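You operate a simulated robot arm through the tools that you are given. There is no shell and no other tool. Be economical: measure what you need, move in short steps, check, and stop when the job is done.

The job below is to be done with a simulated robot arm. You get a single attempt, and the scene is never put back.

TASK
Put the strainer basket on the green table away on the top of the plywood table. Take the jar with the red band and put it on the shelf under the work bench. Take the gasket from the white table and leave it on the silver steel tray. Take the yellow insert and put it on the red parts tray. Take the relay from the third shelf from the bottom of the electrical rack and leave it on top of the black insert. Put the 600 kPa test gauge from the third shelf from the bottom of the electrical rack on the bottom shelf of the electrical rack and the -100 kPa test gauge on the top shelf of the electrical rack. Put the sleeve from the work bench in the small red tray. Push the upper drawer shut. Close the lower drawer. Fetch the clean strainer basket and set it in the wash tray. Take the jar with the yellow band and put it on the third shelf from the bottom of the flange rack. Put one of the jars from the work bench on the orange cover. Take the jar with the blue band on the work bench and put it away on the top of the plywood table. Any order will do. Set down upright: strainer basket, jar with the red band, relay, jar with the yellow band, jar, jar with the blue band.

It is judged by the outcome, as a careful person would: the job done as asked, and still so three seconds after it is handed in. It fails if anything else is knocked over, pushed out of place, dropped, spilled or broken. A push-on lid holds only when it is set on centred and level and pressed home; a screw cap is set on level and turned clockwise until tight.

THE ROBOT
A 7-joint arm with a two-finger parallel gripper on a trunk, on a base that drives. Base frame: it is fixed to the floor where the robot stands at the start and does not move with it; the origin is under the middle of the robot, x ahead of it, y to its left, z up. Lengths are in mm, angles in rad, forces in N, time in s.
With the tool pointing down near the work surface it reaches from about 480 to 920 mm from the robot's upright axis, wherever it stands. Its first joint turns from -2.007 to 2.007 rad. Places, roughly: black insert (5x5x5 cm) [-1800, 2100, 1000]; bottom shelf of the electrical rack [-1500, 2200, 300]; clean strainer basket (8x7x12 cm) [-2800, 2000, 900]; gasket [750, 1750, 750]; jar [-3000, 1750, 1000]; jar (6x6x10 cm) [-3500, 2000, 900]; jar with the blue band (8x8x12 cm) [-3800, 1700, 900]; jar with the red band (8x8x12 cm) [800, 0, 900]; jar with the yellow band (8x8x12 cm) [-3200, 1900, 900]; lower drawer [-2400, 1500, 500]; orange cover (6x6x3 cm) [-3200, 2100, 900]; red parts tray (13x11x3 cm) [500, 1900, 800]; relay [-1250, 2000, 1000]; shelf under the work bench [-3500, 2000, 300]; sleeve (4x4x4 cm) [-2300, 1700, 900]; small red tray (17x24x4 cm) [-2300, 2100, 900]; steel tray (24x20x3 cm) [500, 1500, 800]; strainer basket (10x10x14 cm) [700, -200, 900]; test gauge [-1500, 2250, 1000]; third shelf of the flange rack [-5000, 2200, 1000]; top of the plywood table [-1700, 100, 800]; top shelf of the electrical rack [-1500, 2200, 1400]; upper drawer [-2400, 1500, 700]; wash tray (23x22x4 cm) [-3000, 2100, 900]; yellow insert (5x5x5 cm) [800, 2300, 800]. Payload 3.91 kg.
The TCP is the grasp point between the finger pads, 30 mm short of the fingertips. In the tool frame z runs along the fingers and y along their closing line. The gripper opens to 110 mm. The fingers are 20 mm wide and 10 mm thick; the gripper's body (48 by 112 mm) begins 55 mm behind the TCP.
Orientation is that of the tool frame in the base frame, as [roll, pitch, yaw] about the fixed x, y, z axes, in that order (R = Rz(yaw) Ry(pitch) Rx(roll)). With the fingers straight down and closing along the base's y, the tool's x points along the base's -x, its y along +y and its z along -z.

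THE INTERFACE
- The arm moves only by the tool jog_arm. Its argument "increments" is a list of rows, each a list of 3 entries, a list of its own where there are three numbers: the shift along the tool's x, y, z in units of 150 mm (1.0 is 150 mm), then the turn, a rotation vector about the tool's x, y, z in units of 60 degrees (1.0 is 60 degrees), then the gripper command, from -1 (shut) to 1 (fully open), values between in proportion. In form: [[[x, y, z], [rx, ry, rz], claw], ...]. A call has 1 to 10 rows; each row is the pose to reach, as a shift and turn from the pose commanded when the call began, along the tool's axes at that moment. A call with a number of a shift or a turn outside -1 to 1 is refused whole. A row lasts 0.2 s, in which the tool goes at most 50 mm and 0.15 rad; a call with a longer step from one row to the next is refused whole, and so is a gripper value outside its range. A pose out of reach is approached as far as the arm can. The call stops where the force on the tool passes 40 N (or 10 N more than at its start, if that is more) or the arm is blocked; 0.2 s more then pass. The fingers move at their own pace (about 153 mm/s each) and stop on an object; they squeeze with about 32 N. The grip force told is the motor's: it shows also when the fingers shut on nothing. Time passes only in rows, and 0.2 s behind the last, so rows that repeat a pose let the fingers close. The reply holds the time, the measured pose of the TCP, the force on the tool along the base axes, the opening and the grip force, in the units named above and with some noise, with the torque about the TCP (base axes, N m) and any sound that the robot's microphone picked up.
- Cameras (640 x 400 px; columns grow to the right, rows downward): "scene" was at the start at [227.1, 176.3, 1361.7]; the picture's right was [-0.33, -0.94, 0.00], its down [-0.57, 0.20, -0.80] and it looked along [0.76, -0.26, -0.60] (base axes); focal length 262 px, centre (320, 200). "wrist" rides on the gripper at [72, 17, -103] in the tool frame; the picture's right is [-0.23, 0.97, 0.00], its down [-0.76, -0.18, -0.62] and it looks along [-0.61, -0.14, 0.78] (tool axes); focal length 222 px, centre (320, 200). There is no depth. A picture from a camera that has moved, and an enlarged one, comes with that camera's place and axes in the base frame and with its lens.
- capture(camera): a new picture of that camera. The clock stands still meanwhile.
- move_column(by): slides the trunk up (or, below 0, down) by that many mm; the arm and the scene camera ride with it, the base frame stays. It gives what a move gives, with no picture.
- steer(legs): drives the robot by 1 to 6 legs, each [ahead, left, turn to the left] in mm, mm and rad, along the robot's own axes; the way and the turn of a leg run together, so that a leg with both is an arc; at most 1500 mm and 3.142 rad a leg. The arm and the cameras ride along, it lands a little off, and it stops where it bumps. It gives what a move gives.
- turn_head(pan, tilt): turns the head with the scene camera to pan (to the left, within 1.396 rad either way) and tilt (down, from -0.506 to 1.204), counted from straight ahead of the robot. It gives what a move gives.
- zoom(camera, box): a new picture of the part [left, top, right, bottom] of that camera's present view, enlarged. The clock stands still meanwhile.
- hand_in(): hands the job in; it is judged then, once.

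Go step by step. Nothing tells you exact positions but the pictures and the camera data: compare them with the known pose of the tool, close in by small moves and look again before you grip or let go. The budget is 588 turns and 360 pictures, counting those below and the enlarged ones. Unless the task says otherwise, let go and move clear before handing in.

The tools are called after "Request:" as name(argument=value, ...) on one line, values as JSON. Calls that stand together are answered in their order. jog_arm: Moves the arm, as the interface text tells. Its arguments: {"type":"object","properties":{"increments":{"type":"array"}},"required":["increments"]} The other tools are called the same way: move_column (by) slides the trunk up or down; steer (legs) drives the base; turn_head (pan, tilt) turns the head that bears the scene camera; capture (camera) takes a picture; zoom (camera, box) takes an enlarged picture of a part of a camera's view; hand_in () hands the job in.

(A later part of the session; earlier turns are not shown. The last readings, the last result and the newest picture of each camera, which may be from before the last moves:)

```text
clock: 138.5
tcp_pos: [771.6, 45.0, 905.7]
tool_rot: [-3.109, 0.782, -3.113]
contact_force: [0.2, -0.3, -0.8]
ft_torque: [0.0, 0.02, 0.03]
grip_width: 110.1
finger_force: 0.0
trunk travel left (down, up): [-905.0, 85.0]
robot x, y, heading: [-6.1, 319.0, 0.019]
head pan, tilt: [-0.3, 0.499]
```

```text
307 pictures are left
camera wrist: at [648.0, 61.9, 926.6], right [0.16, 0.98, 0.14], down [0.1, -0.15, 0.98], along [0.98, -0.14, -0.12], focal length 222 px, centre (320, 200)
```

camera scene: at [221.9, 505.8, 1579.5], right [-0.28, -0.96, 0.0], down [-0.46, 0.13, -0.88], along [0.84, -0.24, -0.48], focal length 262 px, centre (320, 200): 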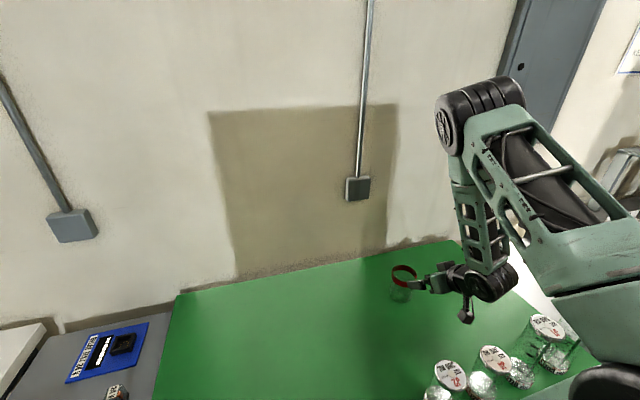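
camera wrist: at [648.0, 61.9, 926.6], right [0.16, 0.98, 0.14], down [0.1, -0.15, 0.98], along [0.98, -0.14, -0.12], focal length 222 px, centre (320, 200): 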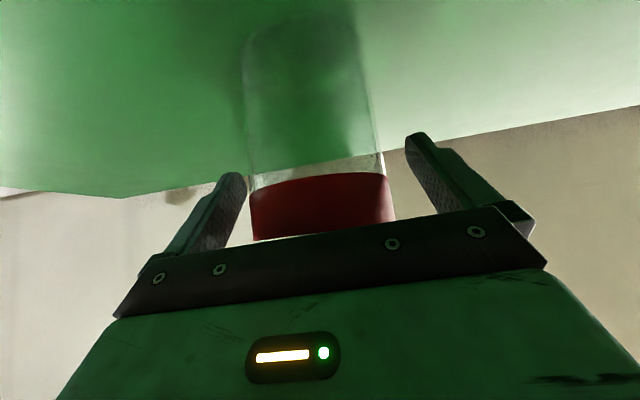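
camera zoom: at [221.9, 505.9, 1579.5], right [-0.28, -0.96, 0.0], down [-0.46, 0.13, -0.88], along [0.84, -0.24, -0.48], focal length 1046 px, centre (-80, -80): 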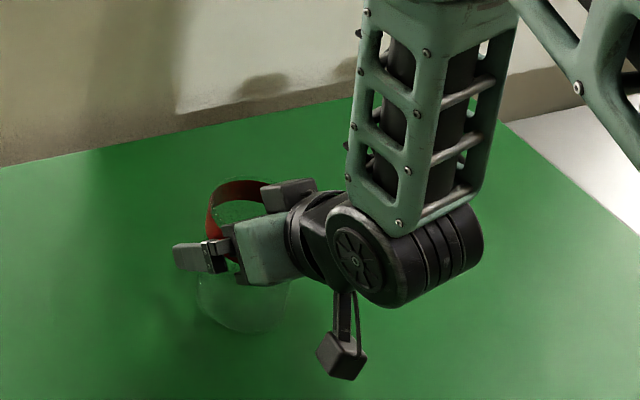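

Jar between the fingers at band height. I close and lift straight up with the trunk.

Request:
jog_arm(increments=[[[0, 0, 0], [0, 0, 0], 0.6], [[0, 0, 0], [0, 0, 0], -1], [[0, 0, 0], [0, 0, 0], -1], [[0, 0, 0], [0, 0, 0], -1]])

Request:
jog_arm(increments=[[[-0.1, 0, -0.1], [0, 0, 0], -1], [[-0.3, 0, -0.3], [0, 0, 0], -1], [[-0.5, 0, -0.5], [0, 0, 0], -1], [[-0.7, 0, -0.7], [0, 0, 0], -1], [[-0.9, 0, -0.9], [0, 0, 0], -1]])

Request:
capture(camera="scene")

Request:
capture(camera="wrist")

```text
clock: 139.5
tcp_pos: [770.8, 44.8, 905.5]
tool_rot: [-3.109, 0.781, -3.114]
contact_force: [0.6, -1.4, 2.0]
ft_torque: [0.04, -0.03, -0.06]
grip_width: 77.4
finger_force: 32.2
trunk travel left (down, up): [-905.0, 85.0]
robot x, y, heading: [-7.1, 323.0, 0.013]
head pan, tilt: [-0.3, 0.499]
```

```text
clock: 140.7
tcp_pos: [774.1, 50.9, 1095.9]
tool_rot: [-3.108, 0.781, -3.114]
contact_force: [0.3, -0.5, -1.6]
ft_torque: [-0.01, 0.01, 0.01]
grip_width: 77.4
finger_force: 31.7
trunk travel left (down, up): [-905.0, 85.0]
robot x, y, heading: [-8.7, 324.4, 0.02]
head pan, tilt: [-0.3, 0.499]
```

```text
306 pictures are left
camera scene: at [222.4, 505.8, 1579.4], right [-0.28, -0.96, 0.0], down [-0.46, 0.13, -0.88], along [0.84, -0.24, -0.48], focal length 262 px, centre (320, 200)
```

scene: 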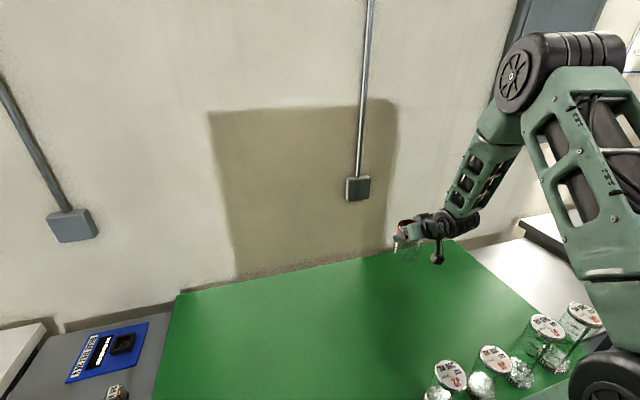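

```text
305 pictures are left
camera wrist: at [650.3, 67.2, 1118.1], right [0.16, 0.98, 0.14], down [0.1, -0.15, 0.98], along [0.98, -0.14, -0.13], focal length 222 px, centre (320, 200)
```

wrist: 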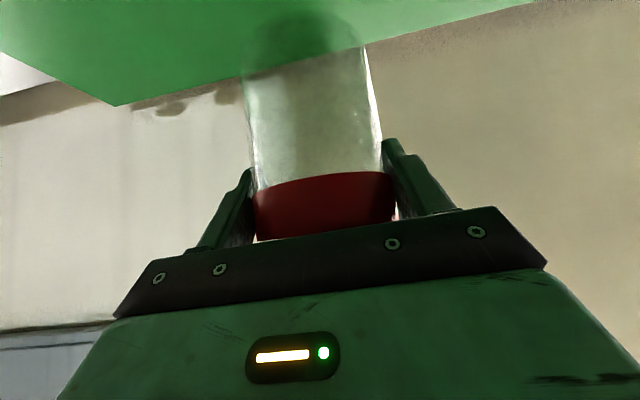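

The jar is held upright. I raise the trunk fully, back away, turn to face +y and check the lane toward the work bench.

Request:
move_column(by=80)

Request:
steer(legs=[[-420, 0, 0], [0, 0, 1.55], [480, 0, 0]])

Request:
turn_head(pan=0.8, tilt=0.45)

Request:
capture(camera="scene")

```text
clock: 141.8
tcp_pos: [773.5, 49.7, 1177.1]
tool_rot: [-3.108, 0.781, -3.113]
contact_force: [0.2, 0.0, -1.8]
ft_torque: [-0.02, -0.01, 0.01]
grip_width: 77.5
finger_force: 31.9
trunk travel left (down, up): [-985.0, 5.0]
robot x, y, heading: [-8.1, 319.5, 0.021]
head pan, tilt: [-0.3, 0.499]
```

```text
clock: 150.6
tcp_pos: [-97.5, 1562.1, 1175.5]
tool_rot: [-3.107, 0.781, -1.59]
contact_force: [-0.4, 0.0, -2.1]
ft_torque: [-0.02, 0.02, 0.0]
grip_width: 77.2
finger_force: 31.9
trunk travel left (down, up): [-985.0, 5.0]
robot x, y, heading: [-408.5, 798.0, 1.542]
head pan, tilt: [-0.3, 0.499]
```

```text
clock: 151.9
tcp_pos: [-97.3, 1562.4, 1176.8]
tool_rot: [-3.108, 0.782, -1.59]
contact_force: [-1.3, 1.0, -1.3]
ft_torque: [-0.03, -0.03, 0.02]
grip_width: 77.1
finger_force: 32.2
trunk travel left (down, up): [-985.0, 5.0]
robot x, y, heading: [-405.9, 793.1, 1.548]
head pan, tilt: [0.799, 0.45]
```

```text
304 pictures are left
camera scene: at [-669.6, 1009.6, 1664.0], right [0.72, 0.7, 0.0], down [0.3, -0.31, -0.9], along [-0.63, 0.65, -0.44], focal length 262 px, centre (320, 200)
```

scene: 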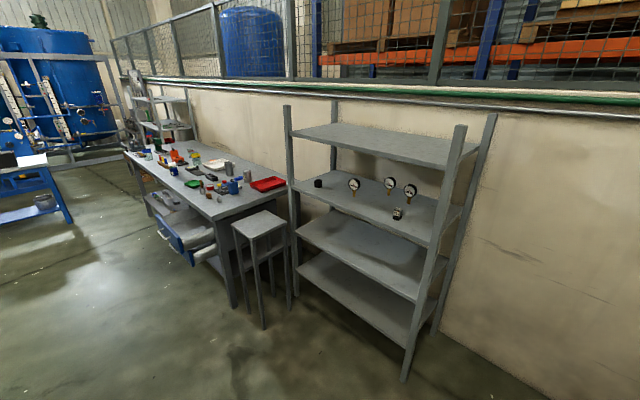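

The rack items all still stand. I strafe left along the lane to the bench.

Request:
steer(legs=[[0, 0, 0.022], [0, 1500, 0], [0, 1200, 0]])

Request:
turn_head(pan=0.3, tilt=0.55)

Request:
capture(camera="scene")

Request:
turn_head(pan=-0.7, tilt=0.55)

Request:
capture(camera="scene")

```text
clock: 165.4
tcp_pos: [-2815.0, 1566.3, 1177.9]
tool_rot: [-3.108, 0.781, -1.564]
contact_force: [0.2, 0.0, -2.1]
ft_torque: [-0.01, 0.01, 0.01]
grip_width: 77.0
finger_force: 31.7
trunk travel left (down, up): [-985.0, 5.0]
robot x, y, heading: [-3106.7, 791.3, 1.566]
head pan, tilt: [0.799, 0.45]
```

```text
clock: 166.3
tcp_pos: [-2814.3, 1566.3, 1176.8]
tool_rot: [-3.108, 0.781, -1.563]
contact_force: [-1.2, -0.4, -1.6]
ft_torque: [0.02, 0.0, -0.02]
grip_width: 76.6
finger_force: 32.4
trunk travel left (down, up): [-985.0, 5.0]
robot x, y, heading: [-3106.5, 790.4, 1.568]
head pan, tilt: [0.3, 0.55]
```

```text
303 pictures are left
camera scene: at [-3332.5, 1018.5, 1654.9], right [0.96, 0.3, 0.0], down [0.15, -0.5, -0.85], along [-0.25, 0.81, -0.52], focal length 262 px, centre (320, 200)
```

scene: 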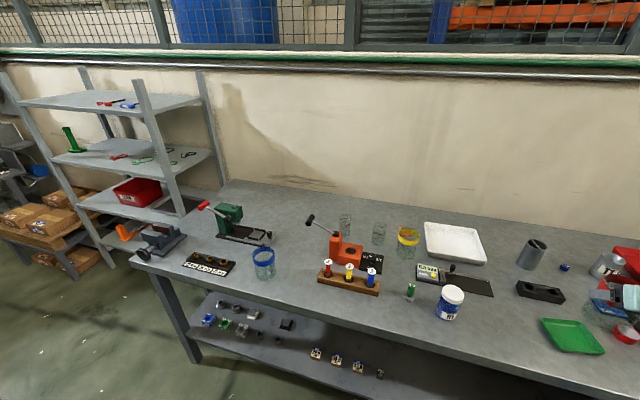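

```text
clock: 167.6
tcp_pos: [-2814.2, 1565.6, 1176.7]
tool_rot: [-3.106, 0.782, -1.562]
contact_force: [0.2, 0.4, -1.8]
ft_torque: [-0.04, 0.03, -0.03]
grip_width: 77.0
finger_force: 32.0
trunk travel left (down, up): [-985.0, 5.0]
robot x, y, heading: [-3105.4, 790.5, 1.567]
head pan, tilt: [-0.7, 0.55]
```

```text
302 pictures are left
camera scene: at [-3248.1, 1001.3, 1654.9], right [0.76, -0.64, 0.0], down [-0.34, -0.4, -0.85], along [0.55, 0.65, -0.52], focal length 262 px, centre (320, 200)
```

scene: 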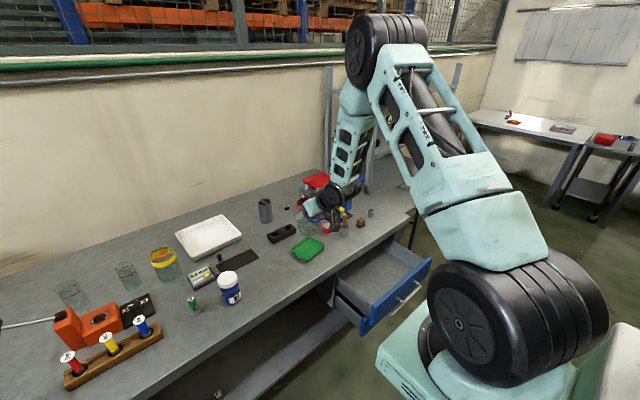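

I can see the whole bench. The lower shelf is recessed, with free room right of x≈−3240. I back off, shift left, and reconfigure the arm higher relative to the trunk so that it reaches under the bench with the trunk low.

Request:
steer(legs=[[-300, 230, 0]])

Request:
jog_arm(increments=[[[-0.15, 0, -0.1], [0, 0, 0], -1], [[-0.3, 0, -0.2], [0, 0, 0], -1], [[-0.5, 0, -0.3], [0, 0, 0], -1], [[-0.7, 0, -0.4], [0, 0, 0], -1], [[-0.9, 0, -0.5], [0, 0, 0], -1], [[-1.0, 0, -0.5], [0, 0, 0], -1]])

Request:
jog_arm(increments=[[[-0.15, 0, 0.0], [0, 0, 0], -1], [[-0.3, 0, 0.0], [0, 0, 0], -1], [[-0.45, 0, 0.05], [0, 0, 0], -1], [[-0.6, 0, 0.15], [0, 0, 0], -1]])

```text
clock: 169.9
tcp_pos: [-3037.8, 1267.3, 1177.5]
tool_rot: [-3.109, 0.78, -1.571]
contact_force: [-0.3, 0.0, -2.3]
ft_torque: [-0.06, -0.01, 0.01]
grip_width: 76.8
finger_force: 31.9
trunk travel left (down, up): [-985.0, 5.0]
robot x, y, heading: [-3330.1, 493.3, 1.561]
head pan, tilt: [-0.7, 0.55]
```

```text
clock: 171.3
tcp_pos: [-3040.6, 1320.3, 1335.3]
tool_rot: [-3.109, 0.78, -1.571]
contact_force: [-0.8, -0.8, -1.6]
ft_torque: [-0.02, -0.01, -0.02]
grip_width: 76.5
finger_force: 32.2
trunk travel left (down, up): [-985.0, 5.0]
robot x, y, heading: [-3333.3, 496.2, 1.563]
head pan, tilt: [-0.7, 0.55]
```

```text
clock: 172.3
tcp_pos: [-3039.4, 1399.9, 1383.7]
tool_rot: [-3.109, 0.78, -1.573]
contact_force: [-0.6, -0.5, -1.6]
ft_torque: [-0.02, 0.0, -0.01]
grip_width: 76.6
finger_force: 31.9
trunk travel left (down, up): [-985.0, 5.0]
robot x, y, heading: [-3332.4, 494.0, 1.563]
head pan, tilt: [-0.7, 0.55]
```

Request:
move_column(by=-500)

Request:
turn_head(pan=-0.2, tilt=0.3)

Request:
capture(camera="scene")

```text
refused: -500 is not a number from -400 to 400
```

```text
clock: 173.3
tcp_pos: [-3039.1, 1399.5, 1382.4]
tool_rot: [-3.107, 0.782, -1.571]
contact_force: [-1.0, 0.6, -1.9]
ft_torque: [-0.02, -0.04, -0.02]
grip_width: 76.4
finger_force: 32.1
trunk travel left (down, up): [-985.0, 5.0]
robot x, y, heading: [-3329.8, 493.7, 1.561]
head pan, tilt: [-0.201, 0.3]
```

```text
301 pictures are left
camera scene: at [-3514.4, 730.2, 1677.8], right [0.98, -0.21, 0.0], down [-0.06, -0.29, -0.96], along [0.2, 0.93, -0.3], focal length 262 px, centre (320, 200)
```

scene: 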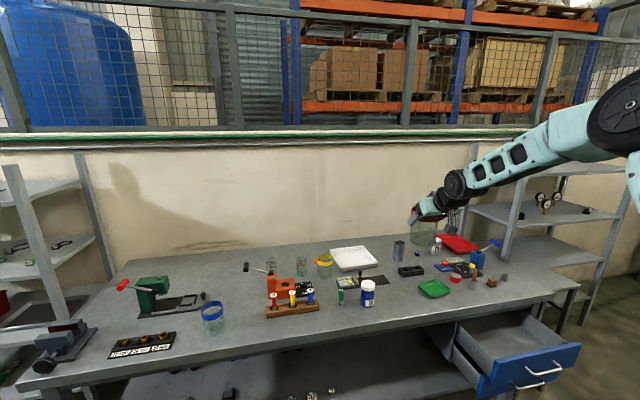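

Request:
move_column(by=-400)

Request:
capture(camera="scene")

```text
clock: 177.1
tcp_pos: [-3039.2, 1400.4, 982.9]
tool_rot: [-3.109, 0.782, -1.57]
contact_force: [0.2, -0.2, -1.5]
ft_torque: [-0.02, -0.02, 0.07]
grip_width: 76.4
finger_force: 32.2
trunk travel left (down, up): [-585.0, 405.0]
robot x, y, heading: [-3332.7, 493.8, 1.563]
head pan, tilt: [-0.201, 0.3]
```

```text
300 pictures are left
camera scene: at [-3514.5, 730.1, 1277.9], right [0.98, -0.21, 0.0], down [-0.06, -0.29, -0.96], along [0.2, 0.93, -0.3], focal length 262 px, centre (320, 200)
```

scene: 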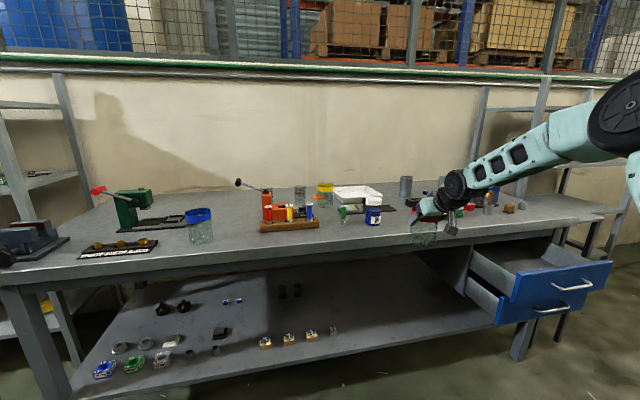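

Shelf surface ≈ z 355, front edge ≈ y 1550; bench front edge ≈ y 1468, z 880. I back off 80 mm before lowering further.

Request:
steer(legs=[[-90, 0, 0.008]])

Request:
move_column(by=-400)

Request:
capture(camera="scene")

```text
clock: 178.2
tcp_pos: [-3048.6, 1314.6, 983.2]
tool_rot: [-3.107, 0.78, -1.562]
contact_force: [-0.5, -0.4, -1.9]
ft_torque: [-0.03, 0.04, -0.01]
grip_width: 76.1
finger_force: 32.0
trunk travel left (down, up): [-585.0, 405.0]
robot x, y, heading: [-3336.9, 407.5, 1.573]
head pan, tilt: [-0.201, 0.3]
```

```text
clock: 182.0
tcp_pos: [-3047.5, 1314.4, 583.0]
tool_rot: [-3.108, 0.783, -1.559]
contact_force: [1.0, 0.1, -0.9]
ft_torque: [-0.05, 0.02, -0.01]
grip_width: 76.3
finger_force: 31.7
trunk travel left (down, up): [-185.0, 805.0]
robot x, y, heading: [-3334.1, 407.8, 1.569]
head pan, tilt: [-0.201, 0.3]
```

```text
299 pictures are left
camera scene: at [-3517.1, 640.1, 877.9], right [0.98, -0.2, 0.0], down [-0.06, -0.29, -0.96], along [0.19, 0.94, -0.3], focal length 262 px, centre (320, 200)
```

scene: 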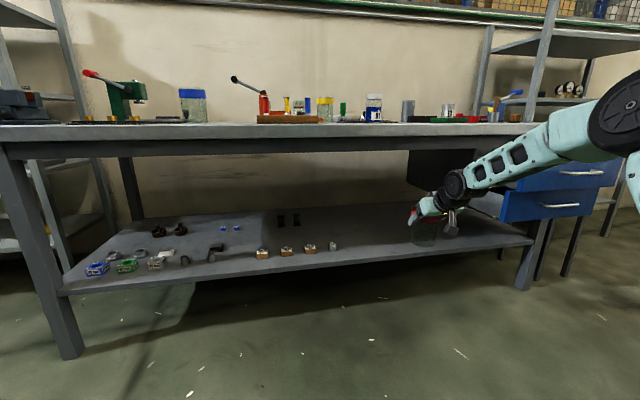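

Request:
zoom(camera="scene", box=[240, 190, 400, 290])

Request:
move_column(by=-150)

Request:
zoom(camera="scene", box=[240, 150, 400, 250])

Request:
capture(camera="scene")

```text
4.00 times, centred on (320, 240) of scene
camera zoom: at [-3517.1, 640.1, 877.9], right [0.98, -0.2, 0.0], down [-0.06, -0.29, -0.96], along [0.19, 0.94, -0.3], focal length 1046 px, centre (320, 40)
```

zoom: 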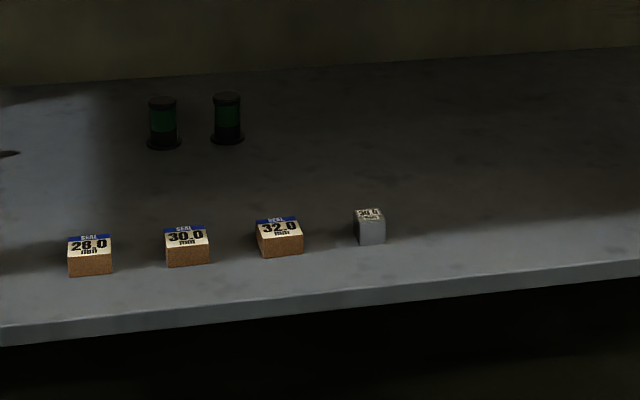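

```text
clock: 183.8
tcp_pos: [-3047.8, 1314.9, 433.0]
tool_rot: [-3.108, 0.781, -1.561]
contact_force: [0.3, 0.1, -1.9]
ft_torque: [0.0, 0.05, 0.02]
grip_width: 75.9
finger_force: 32.1
trunk travel left (down, up): [-35.0, 955.0]
robot x, y, heading: [-3332.0, 409.6, 1.573]
head pan, tilt: [-0.201, 0.3]
```

```text
4.00 times, centred on (320, 200) of scene
camera zoom: at [-3517.1, 640.1, 727.9], right [0.98, -0.2, 0.0], down [-0.06, -0.29, -0.96], along [0.19, 0.94, -0.3], focal length 1046 px, centre (320, 200)
```

zoom: 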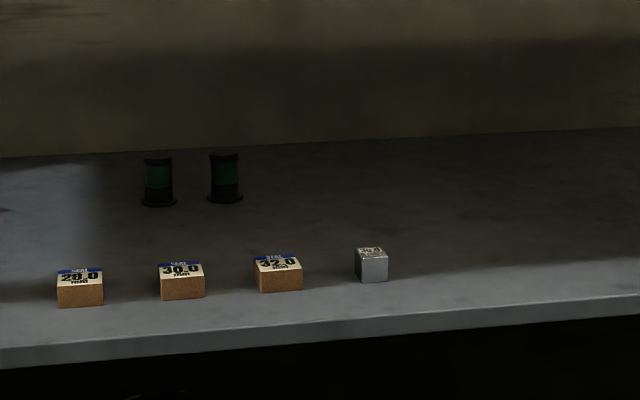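

```text
296 pictures are left
camera scene: at [-3517.1, 640.1, 727.9], right [0.98, -0.2, 0.0], down [-0.06, -0.29, -0.96], along [0.19, 0.94, -0.3], focal length 262 px, centre (320, 200)
```

scene: 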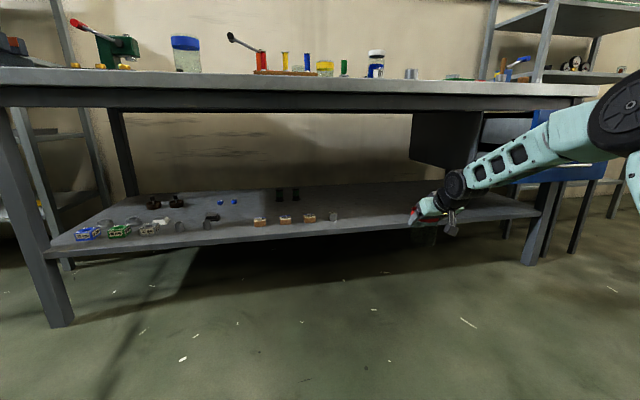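

Shelf top is z≈297 with the front edge at y≈1554; the cubes end at x≈−3247. I drive the jar in to y≈1660 with ~50 mm clearance above the shelf.

Request:
steer(legs=[[345, 0, 0]])

Request:
capture(camera="scene")

Request:
capture(camera="wrist")

```text
clock: 186.1
tcp_pos: [-3051.6, 1668.4, 433.7]
tool_rot: [-3.109, 0.783, -1.559]
contact_force: [-0.6, -0.6, -1.4]
ft_torque: [-0.01, -0.03, -0.02]
grip_width: 75.9
finger_force: 31.8
trunk travel left (down, up): [-35.0, 955.0]
robot x, y, heading: [-3334.9, 761.0, 1.57]
head pan, tilt: [-0.201, 0.3]
```

```text
295 pictures are left
camera scene: at [-3518.4, 992.6, 727.9], right [0.98, -0.2, 0.0], down [-0.06, -0.29, -0.96], along [0.19, 0.94, -0.3], focal length 262 px, centre (320, 200)
```

scene: 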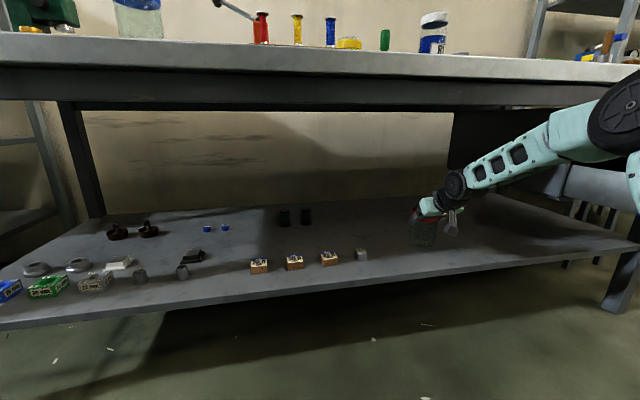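

```text
294 pictures are left
camera wrist: at [-3069.2, 1544.3, 454.6], right [-0.98, 0.17, 0.14], down [0.16, 0.1, 0.98], along [0.16, 0.98, -0.12], focal length 222 px, centre (320, 200)
```

wrist: 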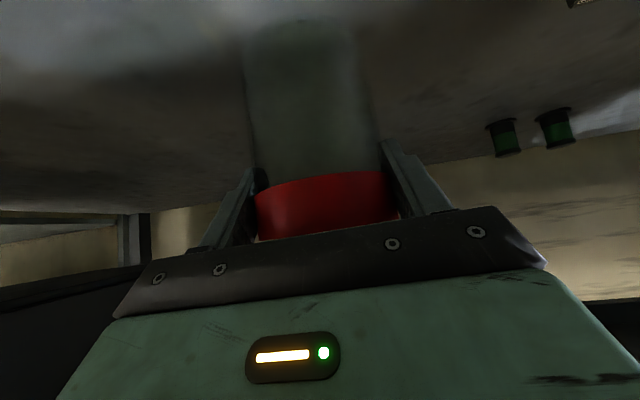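

Request:
jog_arm(increments=[[[0.1, 0, 0.1], [0, 0, 0], -1], [[0.18, 0, 0.18], [0, 0, 0], -1], [[0.2, 0, 0.2], [0, 0, 0], -1], [[0.21, 0, 0.21], [0, 0, 0], -1], [[0.22, 0, 0.22], [0, 0, 0], -1], [[0.23, 0, 0.23], [0, 0, 0], -1], [[0.24, 0, 0.24], [0, 0, 0], -1], [[0.25, 0, 0.25], [0, 0, 0], -1], [[0.26, 0, 0.26], [0, 0, 0], -1], [[0.27, 0, 0.27], [0, 0, 0], -1]])

Request:
zoom(camera="scene", box=[350, 160, 510, 260])

```text
clock: 188.2
tcp_pos: [-3049.7, 1667.6, 378.5]
tool_rot: [-3.109, 0.787, -1.559]
contact_force: [-0.9, 2.3, 21.3]
ft_torque: [0.15, 0.8, 0.01]
grip_width: 69.3
finger_force: 31.8
trunk travel left (down, up): [-35.0, 955.0]
robot x, y, heading: [-3331.9, 761.3, 1.579]
head pan, tilt: [-0.201, 0.3]
```

```text
4.00 times, centred on (430, 210) of scene
camera zoom: at [-3518.6, 992.1, 728.2], right [0.98, -0.2, 0.0], down [-0.06, -0.29, -0.96], along [0.19, 0.94, -0.29], focal length 1046 px, centre (-120, 160)
```

zoom: 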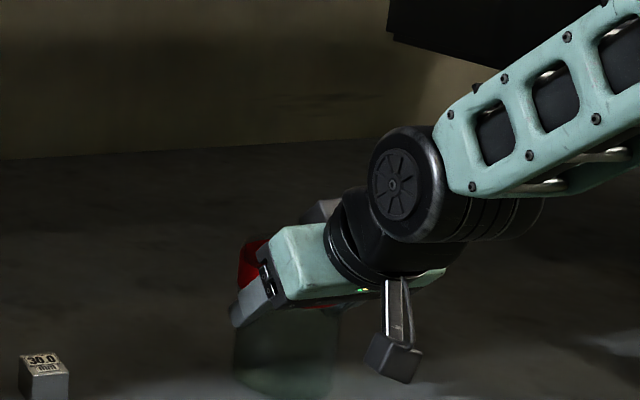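

The jar touches the shelf (21 N). I open and back out along the tool axis.

Request:
jog_arm(increments=[[[0, 0, 0], [0, 0, 0], 0.5], [[0, 0, 0], [0, 0, 0], 1], [[0, 0, 0], [0, 0, 0], 1]])

Request:
capture(camera="wrist")

Request:
zoom(camera="scene", box=[350, 160, 510, 260])

```text
clock: 189.1
tcp_pos: [-3049.4, 1668.6, 375.6]
tool_rot: [-3.107, 0.779, -1.56]
contact_force: [0.1, 0.3, -0.7]
ft_torque: [-0.05, -0.01, 0.02]
grip_width: 110.0
finger_force: 0.2
trunk travel left (down, up): [-35.0, 955.0]
robot x, y, heading: [-3336.1, 763.2, 1.573]
head pan, tilt: [-0.201, 0.3]
```

```text
292 pictures are left
camera wrist: at [-3068.0, 1543.4, 397.1], right [-0.98, 0.17, 0.14], down [0.16, 0.1, 0.98], along [0.16, 0.98, -0.13], focal length 222 px, centre (320, 200)
```

wrist: 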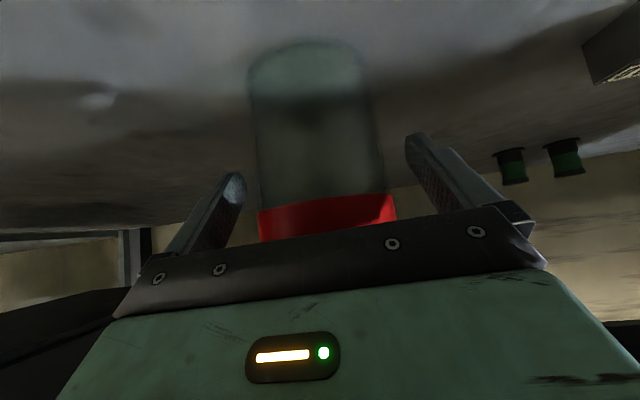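

```text
4.00 times, centred on (430, 210) of scene
camera zoom: at [-3518.4, 992.6, 727.9], right [0.98, -0.2, 0.0], down [-0.06, -0.29, -0.96], along [0.19, 0.94, -0.3], focal length 1046 px, centre (-120, 160)
```

zoom: 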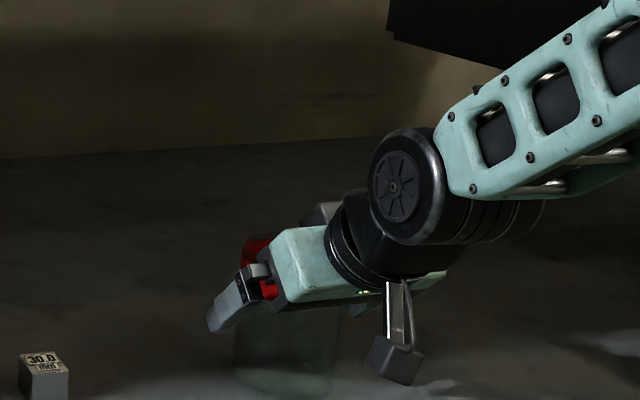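

Jar stands. I retract along the tool axis, then back away with the base.

Request:
jog_arm(increments=[[[0, 0, -0.1], [0, 0, 0], 1], [[0, 0, -0.3], [0, 0, 0], 1], [[0, 0, -0.55], [0, 0, 0], 1], [[0, 0, -0.8], [0, 0, 0], 1], [[0, 0, -0.9], [0, 0, 0], 1]])

Request:
steer(legs=[[-420, 0, 0]])

Request:
capture(camera="scene")

Request:
zoom(camera="scene", box=[320, 140, 480, 240])

```text
clock: 190.2
tcp_pos: [-3051.6, 1571.0, 472.5]
tool_rot: [-3.108, 0.779, -1.559]
contact_force: [0.3, 0.4, 0.7]
ft_torque: [-0.02, -0.03, 0.05]
grip_width: 110.2
finger_force: 0.1
trunk travel left (down, up): [-35.0, 955.0]
robot x, y, heading: [-3336.6, 760.9, 1.576]
head pan, tilt: [-0.201, 0.3]
```

```text
clock: 192.8
tcp_pos: [-3055.6, 1157.1, 473.0]
tool_rot: [-3.11, 0.784, -1.552]
contact_force: [0.3, -0.3, -0.4]
ft_torque: [-0.02, 0.0, -0.05]
grip_width: 110.1
finger_force: 0.1
trunk travel left (down, up): [-35.0, 955.0]
robot x, y, heading: [-3330.0, 344.2, 1.582]
head pan, tilt: [-0.201, 0.3]
```

```text
290 pictures are left
camera scene: at [-3517.1, 573.3, 727.9], right [0.98, -0.19, 0.0], down [-0.06, -0.29, -0.96], along [0.18, 0.94, -0.3], focal length 262 px, centre (320, 200)
```

scene: 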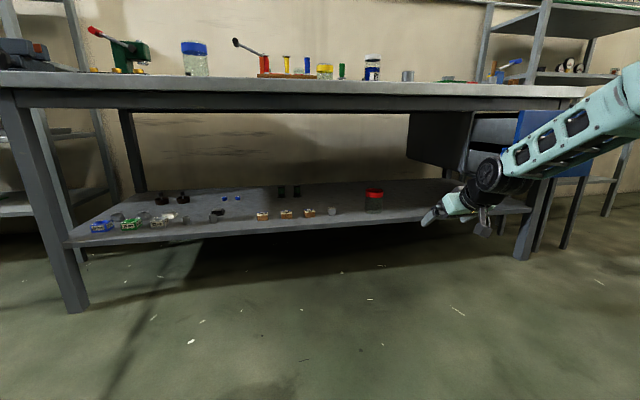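

```text
4.00 times, centred on (400, 190) of scene
camera zoom: at [-3517.1, 573.3, 727.9], right [0.98, -0.19, 0.0], down [-0.06, -0.29, -0.96], along [0.18, 0.94, -0.3], focal length 1046 px, centre (0, 240)
```

zoom: 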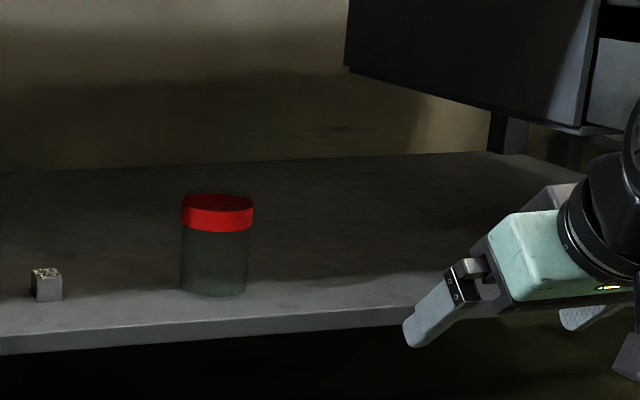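

The red-band jar stands on the lower shelf. Next, the drawers: I move right and look at their fronts.

Request:
steer(legs=[[-100, -650, -0.01]])

Request:
move_column(by=300)

Request:
capture(camera="scene")

```text
clock: 196.5
tcp_pos: [-2413.2, 1078.8, 472.5]
tool_rot: [-3.109, 0.78, -1.56]
contact_force: [-1.0, -1.0, 0.1]
ft_torque: [0.03, -0.02, -0.01]
grip_width: 109.7
finger_force: 0.1
trunk travel left (down, up): [-35.0, 955.0]
robot x, y, heading: [-2698.8, 266.0, 1.572]
head pan, tilt: [-0.201, 0.3]
stopped in leg 1: the robot was blocked; the commanded pose is now the measured one
```

```text
clock: 199.5
tcp_pos: [-2414.8, 1078.9, 771.3]
tool_rot: [-3.109, 0.781, -1.56]
contact_force: [0.1, 1.1, -0.5]
ft_torque: [-0.01, -0.03, 0.0]
grip_width: 110.0
finger_force: 0.0
trunk travel left (down, up): [-335.0, 655.0]
robot x, y, heading: [-2700.9, 264.6, 1.568]
head pan, tilt: [-0.201, 0.3]
```

```text
288 pictures are left
camera scene: at [-2882.8, 499.3, 1027.9], right [0.98, -0.2, 0.0], down [-0.06, -0.29, -0.96], along [0.19, 0.94, -0.3], focal length 262 px, centre (320, 200)
```

scene: 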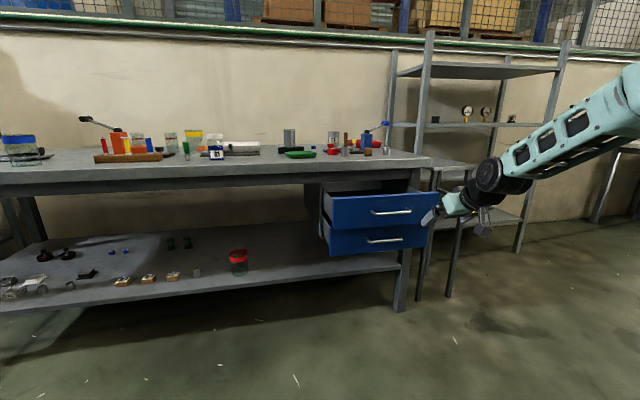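

The base was blocked near the end; I look to the right and left-rear to see what it touched.

Request:
turn_head(pan=-1.396, tilt=0.6)

Request:
capture(camera="scene")

Request:
turn_head(pan=1.396, tilt=0.6)

Request:
capture(camera="scene")

```text
clock: 200.9
tcp_pos: [-2414.8, 1078.6, 771.0]
tool_rot: [-3.108, 0.78, -1.561]
contact_force: [0.1, 0.4, 0.7]
ft_torque: [0.0, 0.04, -0.01]
grip_width: 110.2
finger_force: 0.0
trunk travel left (down, up): [-335.0, 655.0]
robot x, y, heading: [-2699.8, 265.0, 1.575]
head pan, tilt: [-1.396, 0.6]
```

```text
287 pictures are left
camera scene: at [-2814.3, 423.3, 1000.4], right [0.18, -0.98, 0.0], down [-0.56, -0.1, -0.83], along [0.81, 0.15, -0.56], focal length 262 px, centre (320, 200)
```

scene: 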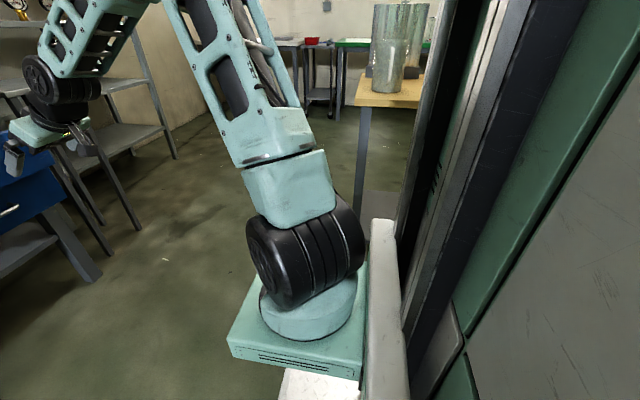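

```text
clock: 203.4
tcp_pos: [-2415.4, 1079.0, 770.8]
tool_rot: [-3.109, 0.783, -1.56]
contact_force: [-0.2, 0.3, 0.0]
ft_torque: [-0.02, -0.03, 0.0]
grip_width: 110.1
finger_force: 0.1
trunk travel left (down, up): [-335.0, 655.0]
robot x, y, heading: [-2693.7, 267.8, 1.572]
head pan, tilt: [1.396, 0.6]
```

```text
286 pictures are left
camera scene: at [-2988.3, 423.0, 1000.4], right [0.17, 0.98, 0.0], down [0.56, -0.1, -0.83], along [-0.81, 0.14, -0.56], focal length 262 px, centre (320, 200)
```

scene: 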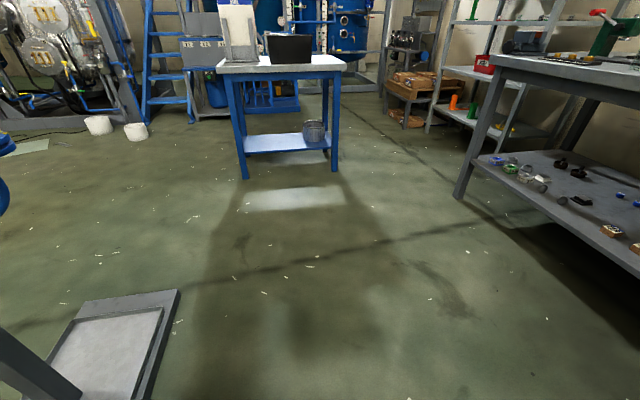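

It touched the low platform behind (edge near y≈−100); I will keep y above 350 from now on. Upper drawer handle is at (−2448,1330,707), lower at (−2460,1351,578). I level the tool nearly horizontal, closed, to push just below the upper handle.

Request:
steer(legs=[[90, 34, 0]])

Request:
jog_arm(increments=[[[0, 0, 0], [0, -0.12, 0], 0], [[0, 0, 0], [0, -0.24, 0], -1], [[0, 0, 0], [0, -0.36, 0], -1], [[0, 0, 0], [0, -0.48, 0], -1], [[0, 0, 0], [0, -0.6, 0], -1]])

Request:
move_column(by=-94)

Request:
turn_head(pan=-0.4, tilt=0.3)

Request:
capture(camera="scene")

Request:
capture(camera="wrist")

```text
clock: 204.5
tcp_pos: [-2448.6, 1169.2, 771.7]
tool_rot: [-3.11, 0.78, -1.561]
contact_force: [-0.3, 0.7, -0.4]
ft_torque: [0.0, 0.05, -0.02]
grip_width: 109.7
finger_force: 0.0
trunk travel left (down, up): [-335.0, 655.0]
robot x, y, heading: [-2735.2, 357.2, 1.57]
head pan, tilt: [1.396, 0.6]
```

```text
clock: 205.7
tcp_pos: [-2449.1, 1168.0, 772.8]
tool_rot: [-2.993, 1.41, -1.438]
contact_force: [-0.1, 0.3, 0.8]
ft_torque: [0.01, 0.02, 0.02]
grip_width: 0.0
finger_force: 32.0
trunk travel left (down, up): [-335.0, 655.0]
robot x, y, heading: [-2733.7, 356.6, 1.575]
head pan, tilt: [1.396, 0.6]
```

```text
clock: 207.0
tcp_pos: [-2449.7, 1168.0, 678.6]
tool_rot: [-2.997, 1.408, -1.437]
contact_force: [-0.5, 0.3, -0.5]
ft_torque: [0.01, 0.0, -0.03]
grip_width: 0.0
finger_force: 31.8
trunk travel left (down, up): [-241.0, 749.0]
robot x, y, heading: [-2731.5, 358.4, 1.573]
head pan, tilt: [1.396, 0.6]
```

```text
clock: 208.8
tcp_pos: [-2450.0, 1168.3, 678.1]
tool_rot: [-2.996, 1.409, -1.439]
contact_force: [-0.9, 0.1, 0.3]
ft_torque: [-0.05, 0.02, 0.02]
grip_width: 0.0
finger_force: 31.8
trunk travel left (down, up): [-241.0, 749.0]
robot x, y, heading: [-2733.8, 356.2, 1.576]
head pan, tilt: [-0.4, 0.3]
```

```text
285 pictures are left
camera scene: at [-2899.5, 583.2, 933.9], right [0.92, -0.39, 0.0], down [-0.11, -0.27, -0.96], along [0.37, 0.88, -0.3], focal length 262 px, centre (320, 200)
```

scene: 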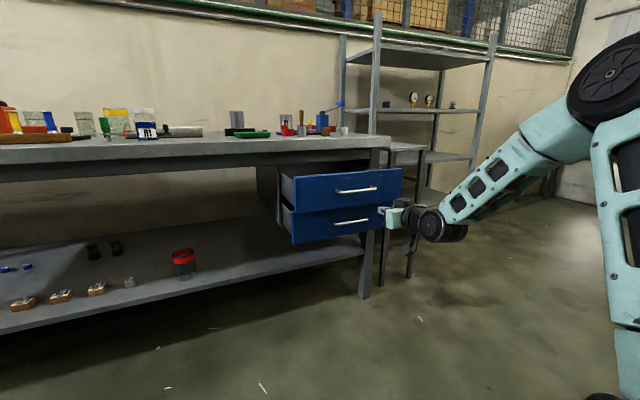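

```text
284 pictures are left
camera wrist: at [-2466.4, 1054.9, 622.4], right [-0.98, 0.05, 0.2], down [0.15, -0.49, 0.86], along [0.14, 0.87, 0.48], focal length 222 px, centre (320, 200)
```

wrist: 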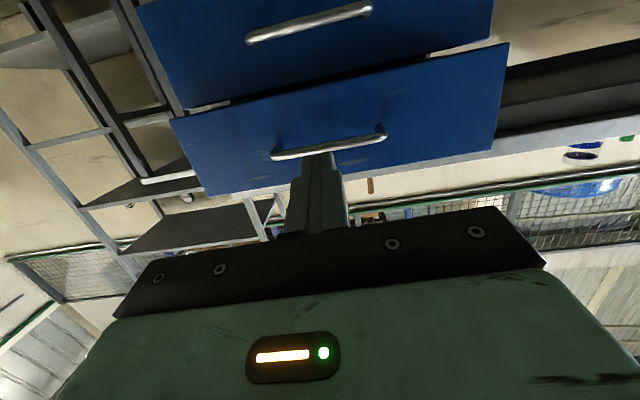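

Request:
steer(legs=[[110, 0, 0]])

Request:
jog_arm(increments=[[[0, 0, 0.13], [0, 0, 0], -1], [[0, 0, 0.26], [0, 0, 0], -1], [[0, 0, 0.4], [0, 0, 0], -1], [[0, 0, 0.53], [0, 0, 0], -1], [[0, 0, 0.66], [0, 0, 0], -1], [[0, 0, 0.8], [0, 0, 0], -1]])

Request:
capture(camera="scene")

```text
clock: 210.0
tcp_pos: [-2450.2, 1278.4, 678.0]
tool_rot: [-2.994, 1.407, -1.438]
contact_force: [-0.6, -0.4, -0.4]
ft_torque: [0.01, 0.03, -0.01]
grip_width: 0.0
finger_force: 31.6
trunk travel left (down, up): [-241.0, 749.0]
robot x, y, heading: [-2732.8, 466.6, 1.573]
head pan, tilt: [-0.4, 0.3]
```

```text
clock: 211.4
tcp_pos: [-2448.7, 1397.3, 657.5]
tool_rot: [-2.994, 1.409, -1.437]
contact_force: [0.4, -2.2, 0.5]
ft_torque: [0.01, 0.01, 0.01]
grip_width: 0.0
finger_force: 31.8
trunk travel left (down, up): [-241.0, 749.0]
robot x, y, heading: [-2732.4, 461.0, 1.575]
head pan, tilt: [-0.4, 0.3]
```

```text
283 pictures are left
camera scene: at [-2899.9, 693.6, 933.9], right [0.92, -0.39, 0.0], down [-0.11, -0.27, -0.96], along [0.37, 0.88, -0.3], focal length 262 px, centre (320, 200)
```

scene: 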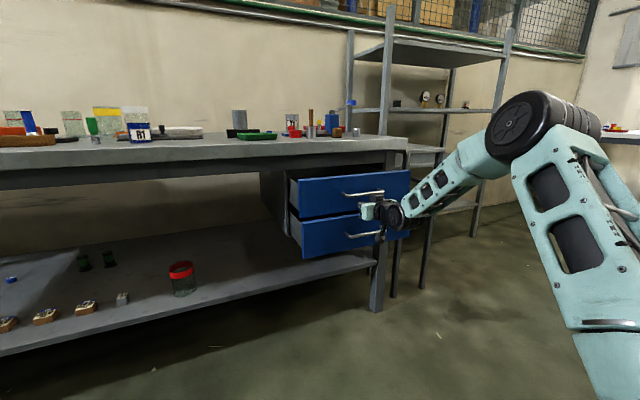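

The camera below would touch the lower drawer, so I back off and shut the lower drawer first.

Request:
jog_arm(increments=[[[0, 0, -0.2], [0, 0, 0], -1], [[0, 0, -0.5], [0, 0, 0], -1], [[0, 0, -0.8], [0, 0, 0], -1], [[0, 0, -1], [0, 0, 0], -1]])

Request:
move_column(by=-133)

Request:
capture(camera="scene")

Request:
capture(camera="wrist")

```text
clock: 212.4
tcp_pos: [-2453.0, 1249.2, 684.9]
tool_rot: [-2.999, 1.41, -1.44]
contact_force: [-0.4, -1.1, -0.3]
ft_torque: [0.03, 0.01, 0.03]
grip_width: 0.2
finger_force: 31.6
trunk travel left (down, up): [-241.0, 749.0]
robot x, y, heading: [-2733.3, 467.1, 1.574]
head pan, tilt: [-0.4, 0.3]
```

```text
clock: 214.0
tcp_pos: [-2453.5, 1249.4, 551.3]
tool_rot: [-2.995, 1.409, -1.437]
contact_force: [-0.6, -0.4, -0.6]
ft_torque: [0.02, 0.03, -0.01]
grip_width: 0.2
finger_force: 32.4
trunk travel left (down, up): [-108.0, 882.0]
robot x, y, heading: [-2735.5, 463.0, 1.582]
head pan, tilt: [-0.4, 0.3]
```

```text
282 pictures are left
camera scene: at [-2900.0, 693.6, 800.9], right [0.92, -0.39, 0.0], down [-0.11, -0.27, -0.96], along [0.37, 0.88, -0.3], focal length 262 px, centre (320, 200)
```

scene: 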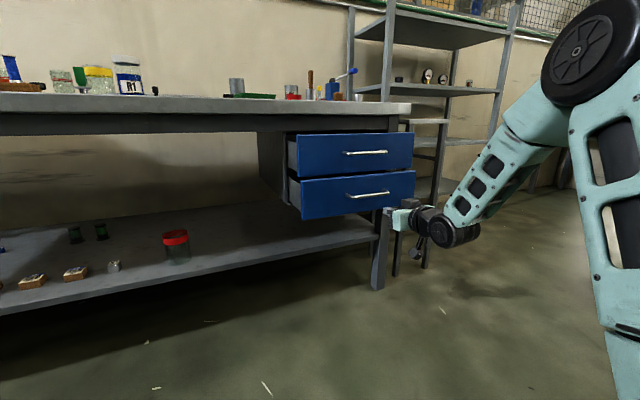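

```text
281 pictures are left
camera wrist: at [-2469.2, 1136.6, 496.1], right [-0.98, 0.05, 0.2], down [0.15, -0.49, 0.86], along [0.14, 0.87, 0.48], focal length 222 px, centre (320, 200)
```

wrist: 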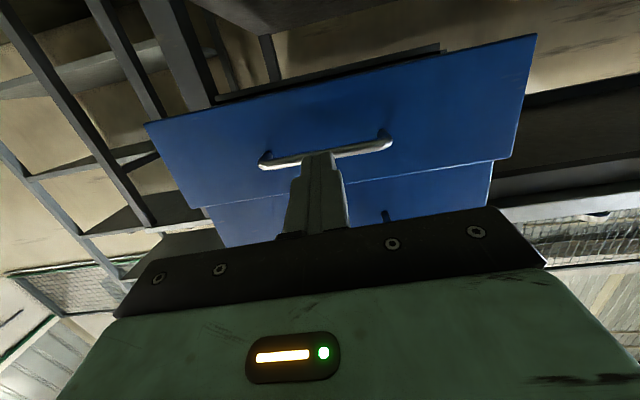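

The upper drawer moved in partly. Now I push the lower one.

Request:
jog_arm(increments=[[[0, 0, 0.2], [0, 0, 0], -1], [[0, 0, 0.4], [0, 0, 0], -1], [[0, 0, 0.6], [0, 0, 0], -1], [[0, 0, 0.75], [0, 0, 0], -1], [[0, 0, 0.9], [0, 0, 0], -1], [[0, 0, 1.0], [0, 0, 0], -1]])

Request:
steer(legs=[[80, 0, 0]])

Request:
capture(camera="scene")

```text
clock: 215.4
tcp_pos: [-2450.9, 1397.6, 527.1]
tool_rot: [-2.995, 1.41, -1.438]
contact_force: [0.1, -2.3, 0.3]
ft_torque: [0.04, 0.03, 0.01]
grip_width: 0.0
finger_force: 31.8
trunk travel left (down, up): [-108.0, 882.0]
robot x, y, heading: [-2733.2, 464.7, 1.578]
head pan, tilt: [-0.4, 0.3]
```

```text
clock: 216.5
tcp_pos: [-2452.1, 1478.2, 528.5]
tool_rot: [-2.994, 1.408, -1.435]
contact_force: [0.7, 0.3, -0.1]
ft_torque: [0.0, -0.01, -0.01]
grip_width: 0.3
finger_force: 31.9
trunk travel left (down, up): [-108.0, 882.0]
robot x, y, heading: [-2736.7, 548.5, 1.575]
head pan, tilt: [-0.4, 0.3]
```

```text
280 pictures are left
camera scene: at [-2900.7, 774.1, 800.9], right [0.92, -0.38, 0.0], down [-0.11, -0.27, -0.96], along [0.37, 0.88, -0.3], focal length 262 px, centre (320, 200)
```

scene: 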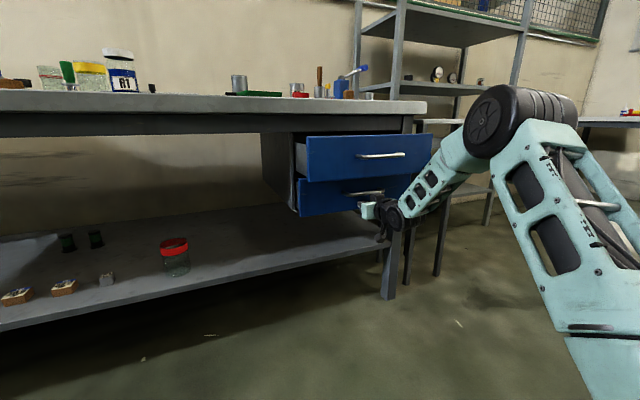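

Request:
jog_arm(increments=[[[0, 0, 0.1], [0, 0, 0], -1], [[0, 0, 0.2], [0, 0, 0], -1], [[0, 0, 0.3], [0, 0, 0], -1], [[0, 0, 0.4], [0, 0, 0], -1], [[0, 0, 0.5], [0, 0, 0], -1]])

Request:
capture(camera="scene")

```text
clock: 217.7
tcp_pos: [-2451.1, 1551.0, 515.9]
tool_rot: [-2.995, 1.405, -1.436]
contact_force: [-3.3, -20.5, 3.0]
ft_torque: [0.22, -0.02, 0.1]
grip_width: 0.1
finger_force: 32.0
trunk travel left (down, up): [-108.0, 882.0]
robot x, y, heading: [-2734.7, 544.1, 1.579]
head pan, tilt: [-0.4, 0.3]
```

```text
279 pictures are left
camera scene: at [-2900.7, 773.5, 801.1], right [0.92, -0.38, 0.0], down [-0.11, -0.27, -0.96], along [0.37, 0.88, -0.3], focal length 262 px, centre (320, 200)
```

scene: 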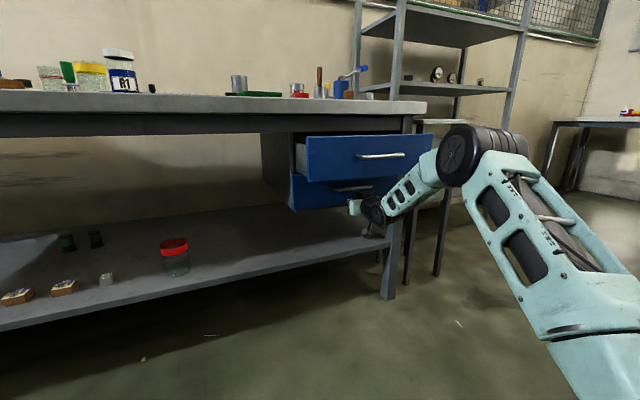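

Force rises to 20 N, so it seems at its stop; I press slightly more to confirm.

Request:
jog_arm(increments=[[[0, 0, 0.03], [0, 0, 0], -1], [[0, 0, 0.06], [0, 0, 0], -1], [[0, 0, 0.09], [0, 0, 0], -1], [[0, 0, 0.12], [0, 0, 0], -1], [[0, 0, 0.15], [0, 0, 0], -1]])

Request:
jog_arm(increments=[[[0, 0, -0.2], [0, 0, 0], -1], [[0, 0, -0.5], [0, 0, 0], -1], [[0, 0, -0.8], [0, 0, 0], -1], [[0, 0, -1], [0, 0, 0], -1]])

Request:
steer(legs=[[-130, 0, 0]])

Request:
move_column(by=133)

Request:
capture(camera="scene")

```text
clock: 218.0
tcp_pos: [-2450.8, 1551.7, 514.3]
tool_rot: [-2.989, 1.407, -1.429]
contact_force: [-2.5, -18.1, 5.2]
ft_torque: [0.2, 0.03, 0.12]
grip_width: 0.0
finger_force: 31.8
trunk travel left (down, up): [-108.0, 882.0]
robot x, y, heading: [-2728.1, 547.3, 1.577]
head pan, tilt: [-0.4, 0.3]
stopped in row 1: the force on the tool passed its limit (the readings are from after the stop); the commanded pose is now the measured one
```

```text
clock: 219.0
tcp_pos: [-2451.8, 1404.0, 537.7]
tool_rot: [-2.994, 1.405, -1.436]
contact_force: [0.2, -0.1, -0.6]
ft_torque: [0.03, 0.0, -0.02]
grip_width: 0.0
finger_force: 32.3
trunk travel left (down, up): [-108.0, 882.0]
robot x, y, heading: [-2735.3, 545.4, 1.573]
head pan, tilt: [-0.4, 0.3]
```

```text
clock: 220.3
tcp_pos: [-2454.4, 1274.5, 538.9]
tool_rot: [-2.995, 1.405, -1.433]
contact_force: [-0.7, 0.2, -0.2]
ft_torque: [0.04, 0.0, 0.01]
grip_width: 0.0
finger_force: 32.4
trunk travel left (down, up): [-108.0, 882.0]
robot x, y, heading: [-2729.4, 417.3, 1.576]
head pan, tilt: [-0.4, 0.3]
```

```text
clock: 221.9
tcp_pos: [-2454.4, 1273.4, 670.6]
tool_rot: [-2.997, 1.403, -1.433]
contact_force: [-0.4, 0.6, -0.7]
ft_torque: [0.0, -0.01, -0.01]
grip_width: 0.1
finger_force: 32.3
trunk travel left (down, up): [-241.0, 749.0]
robot x, y, heading: [-2736.6, 417.1, 1.578]
head pan, tilt: [-0.4, 0.3]
```

```text
278 pictures are left
camera scene: at [-2900.5, 641.5, 933.9], right [0.92, -0.38, 0.0], down [-0.11, -0.27, -0.96], along [0.36, 0.88, -0.3], focal length 262 px, centre (320, 200)
```

scene: 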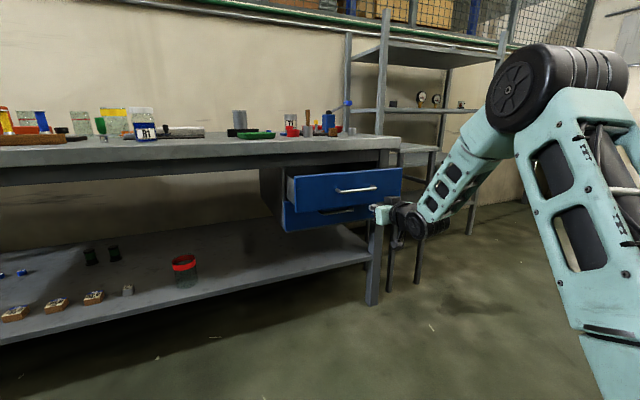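

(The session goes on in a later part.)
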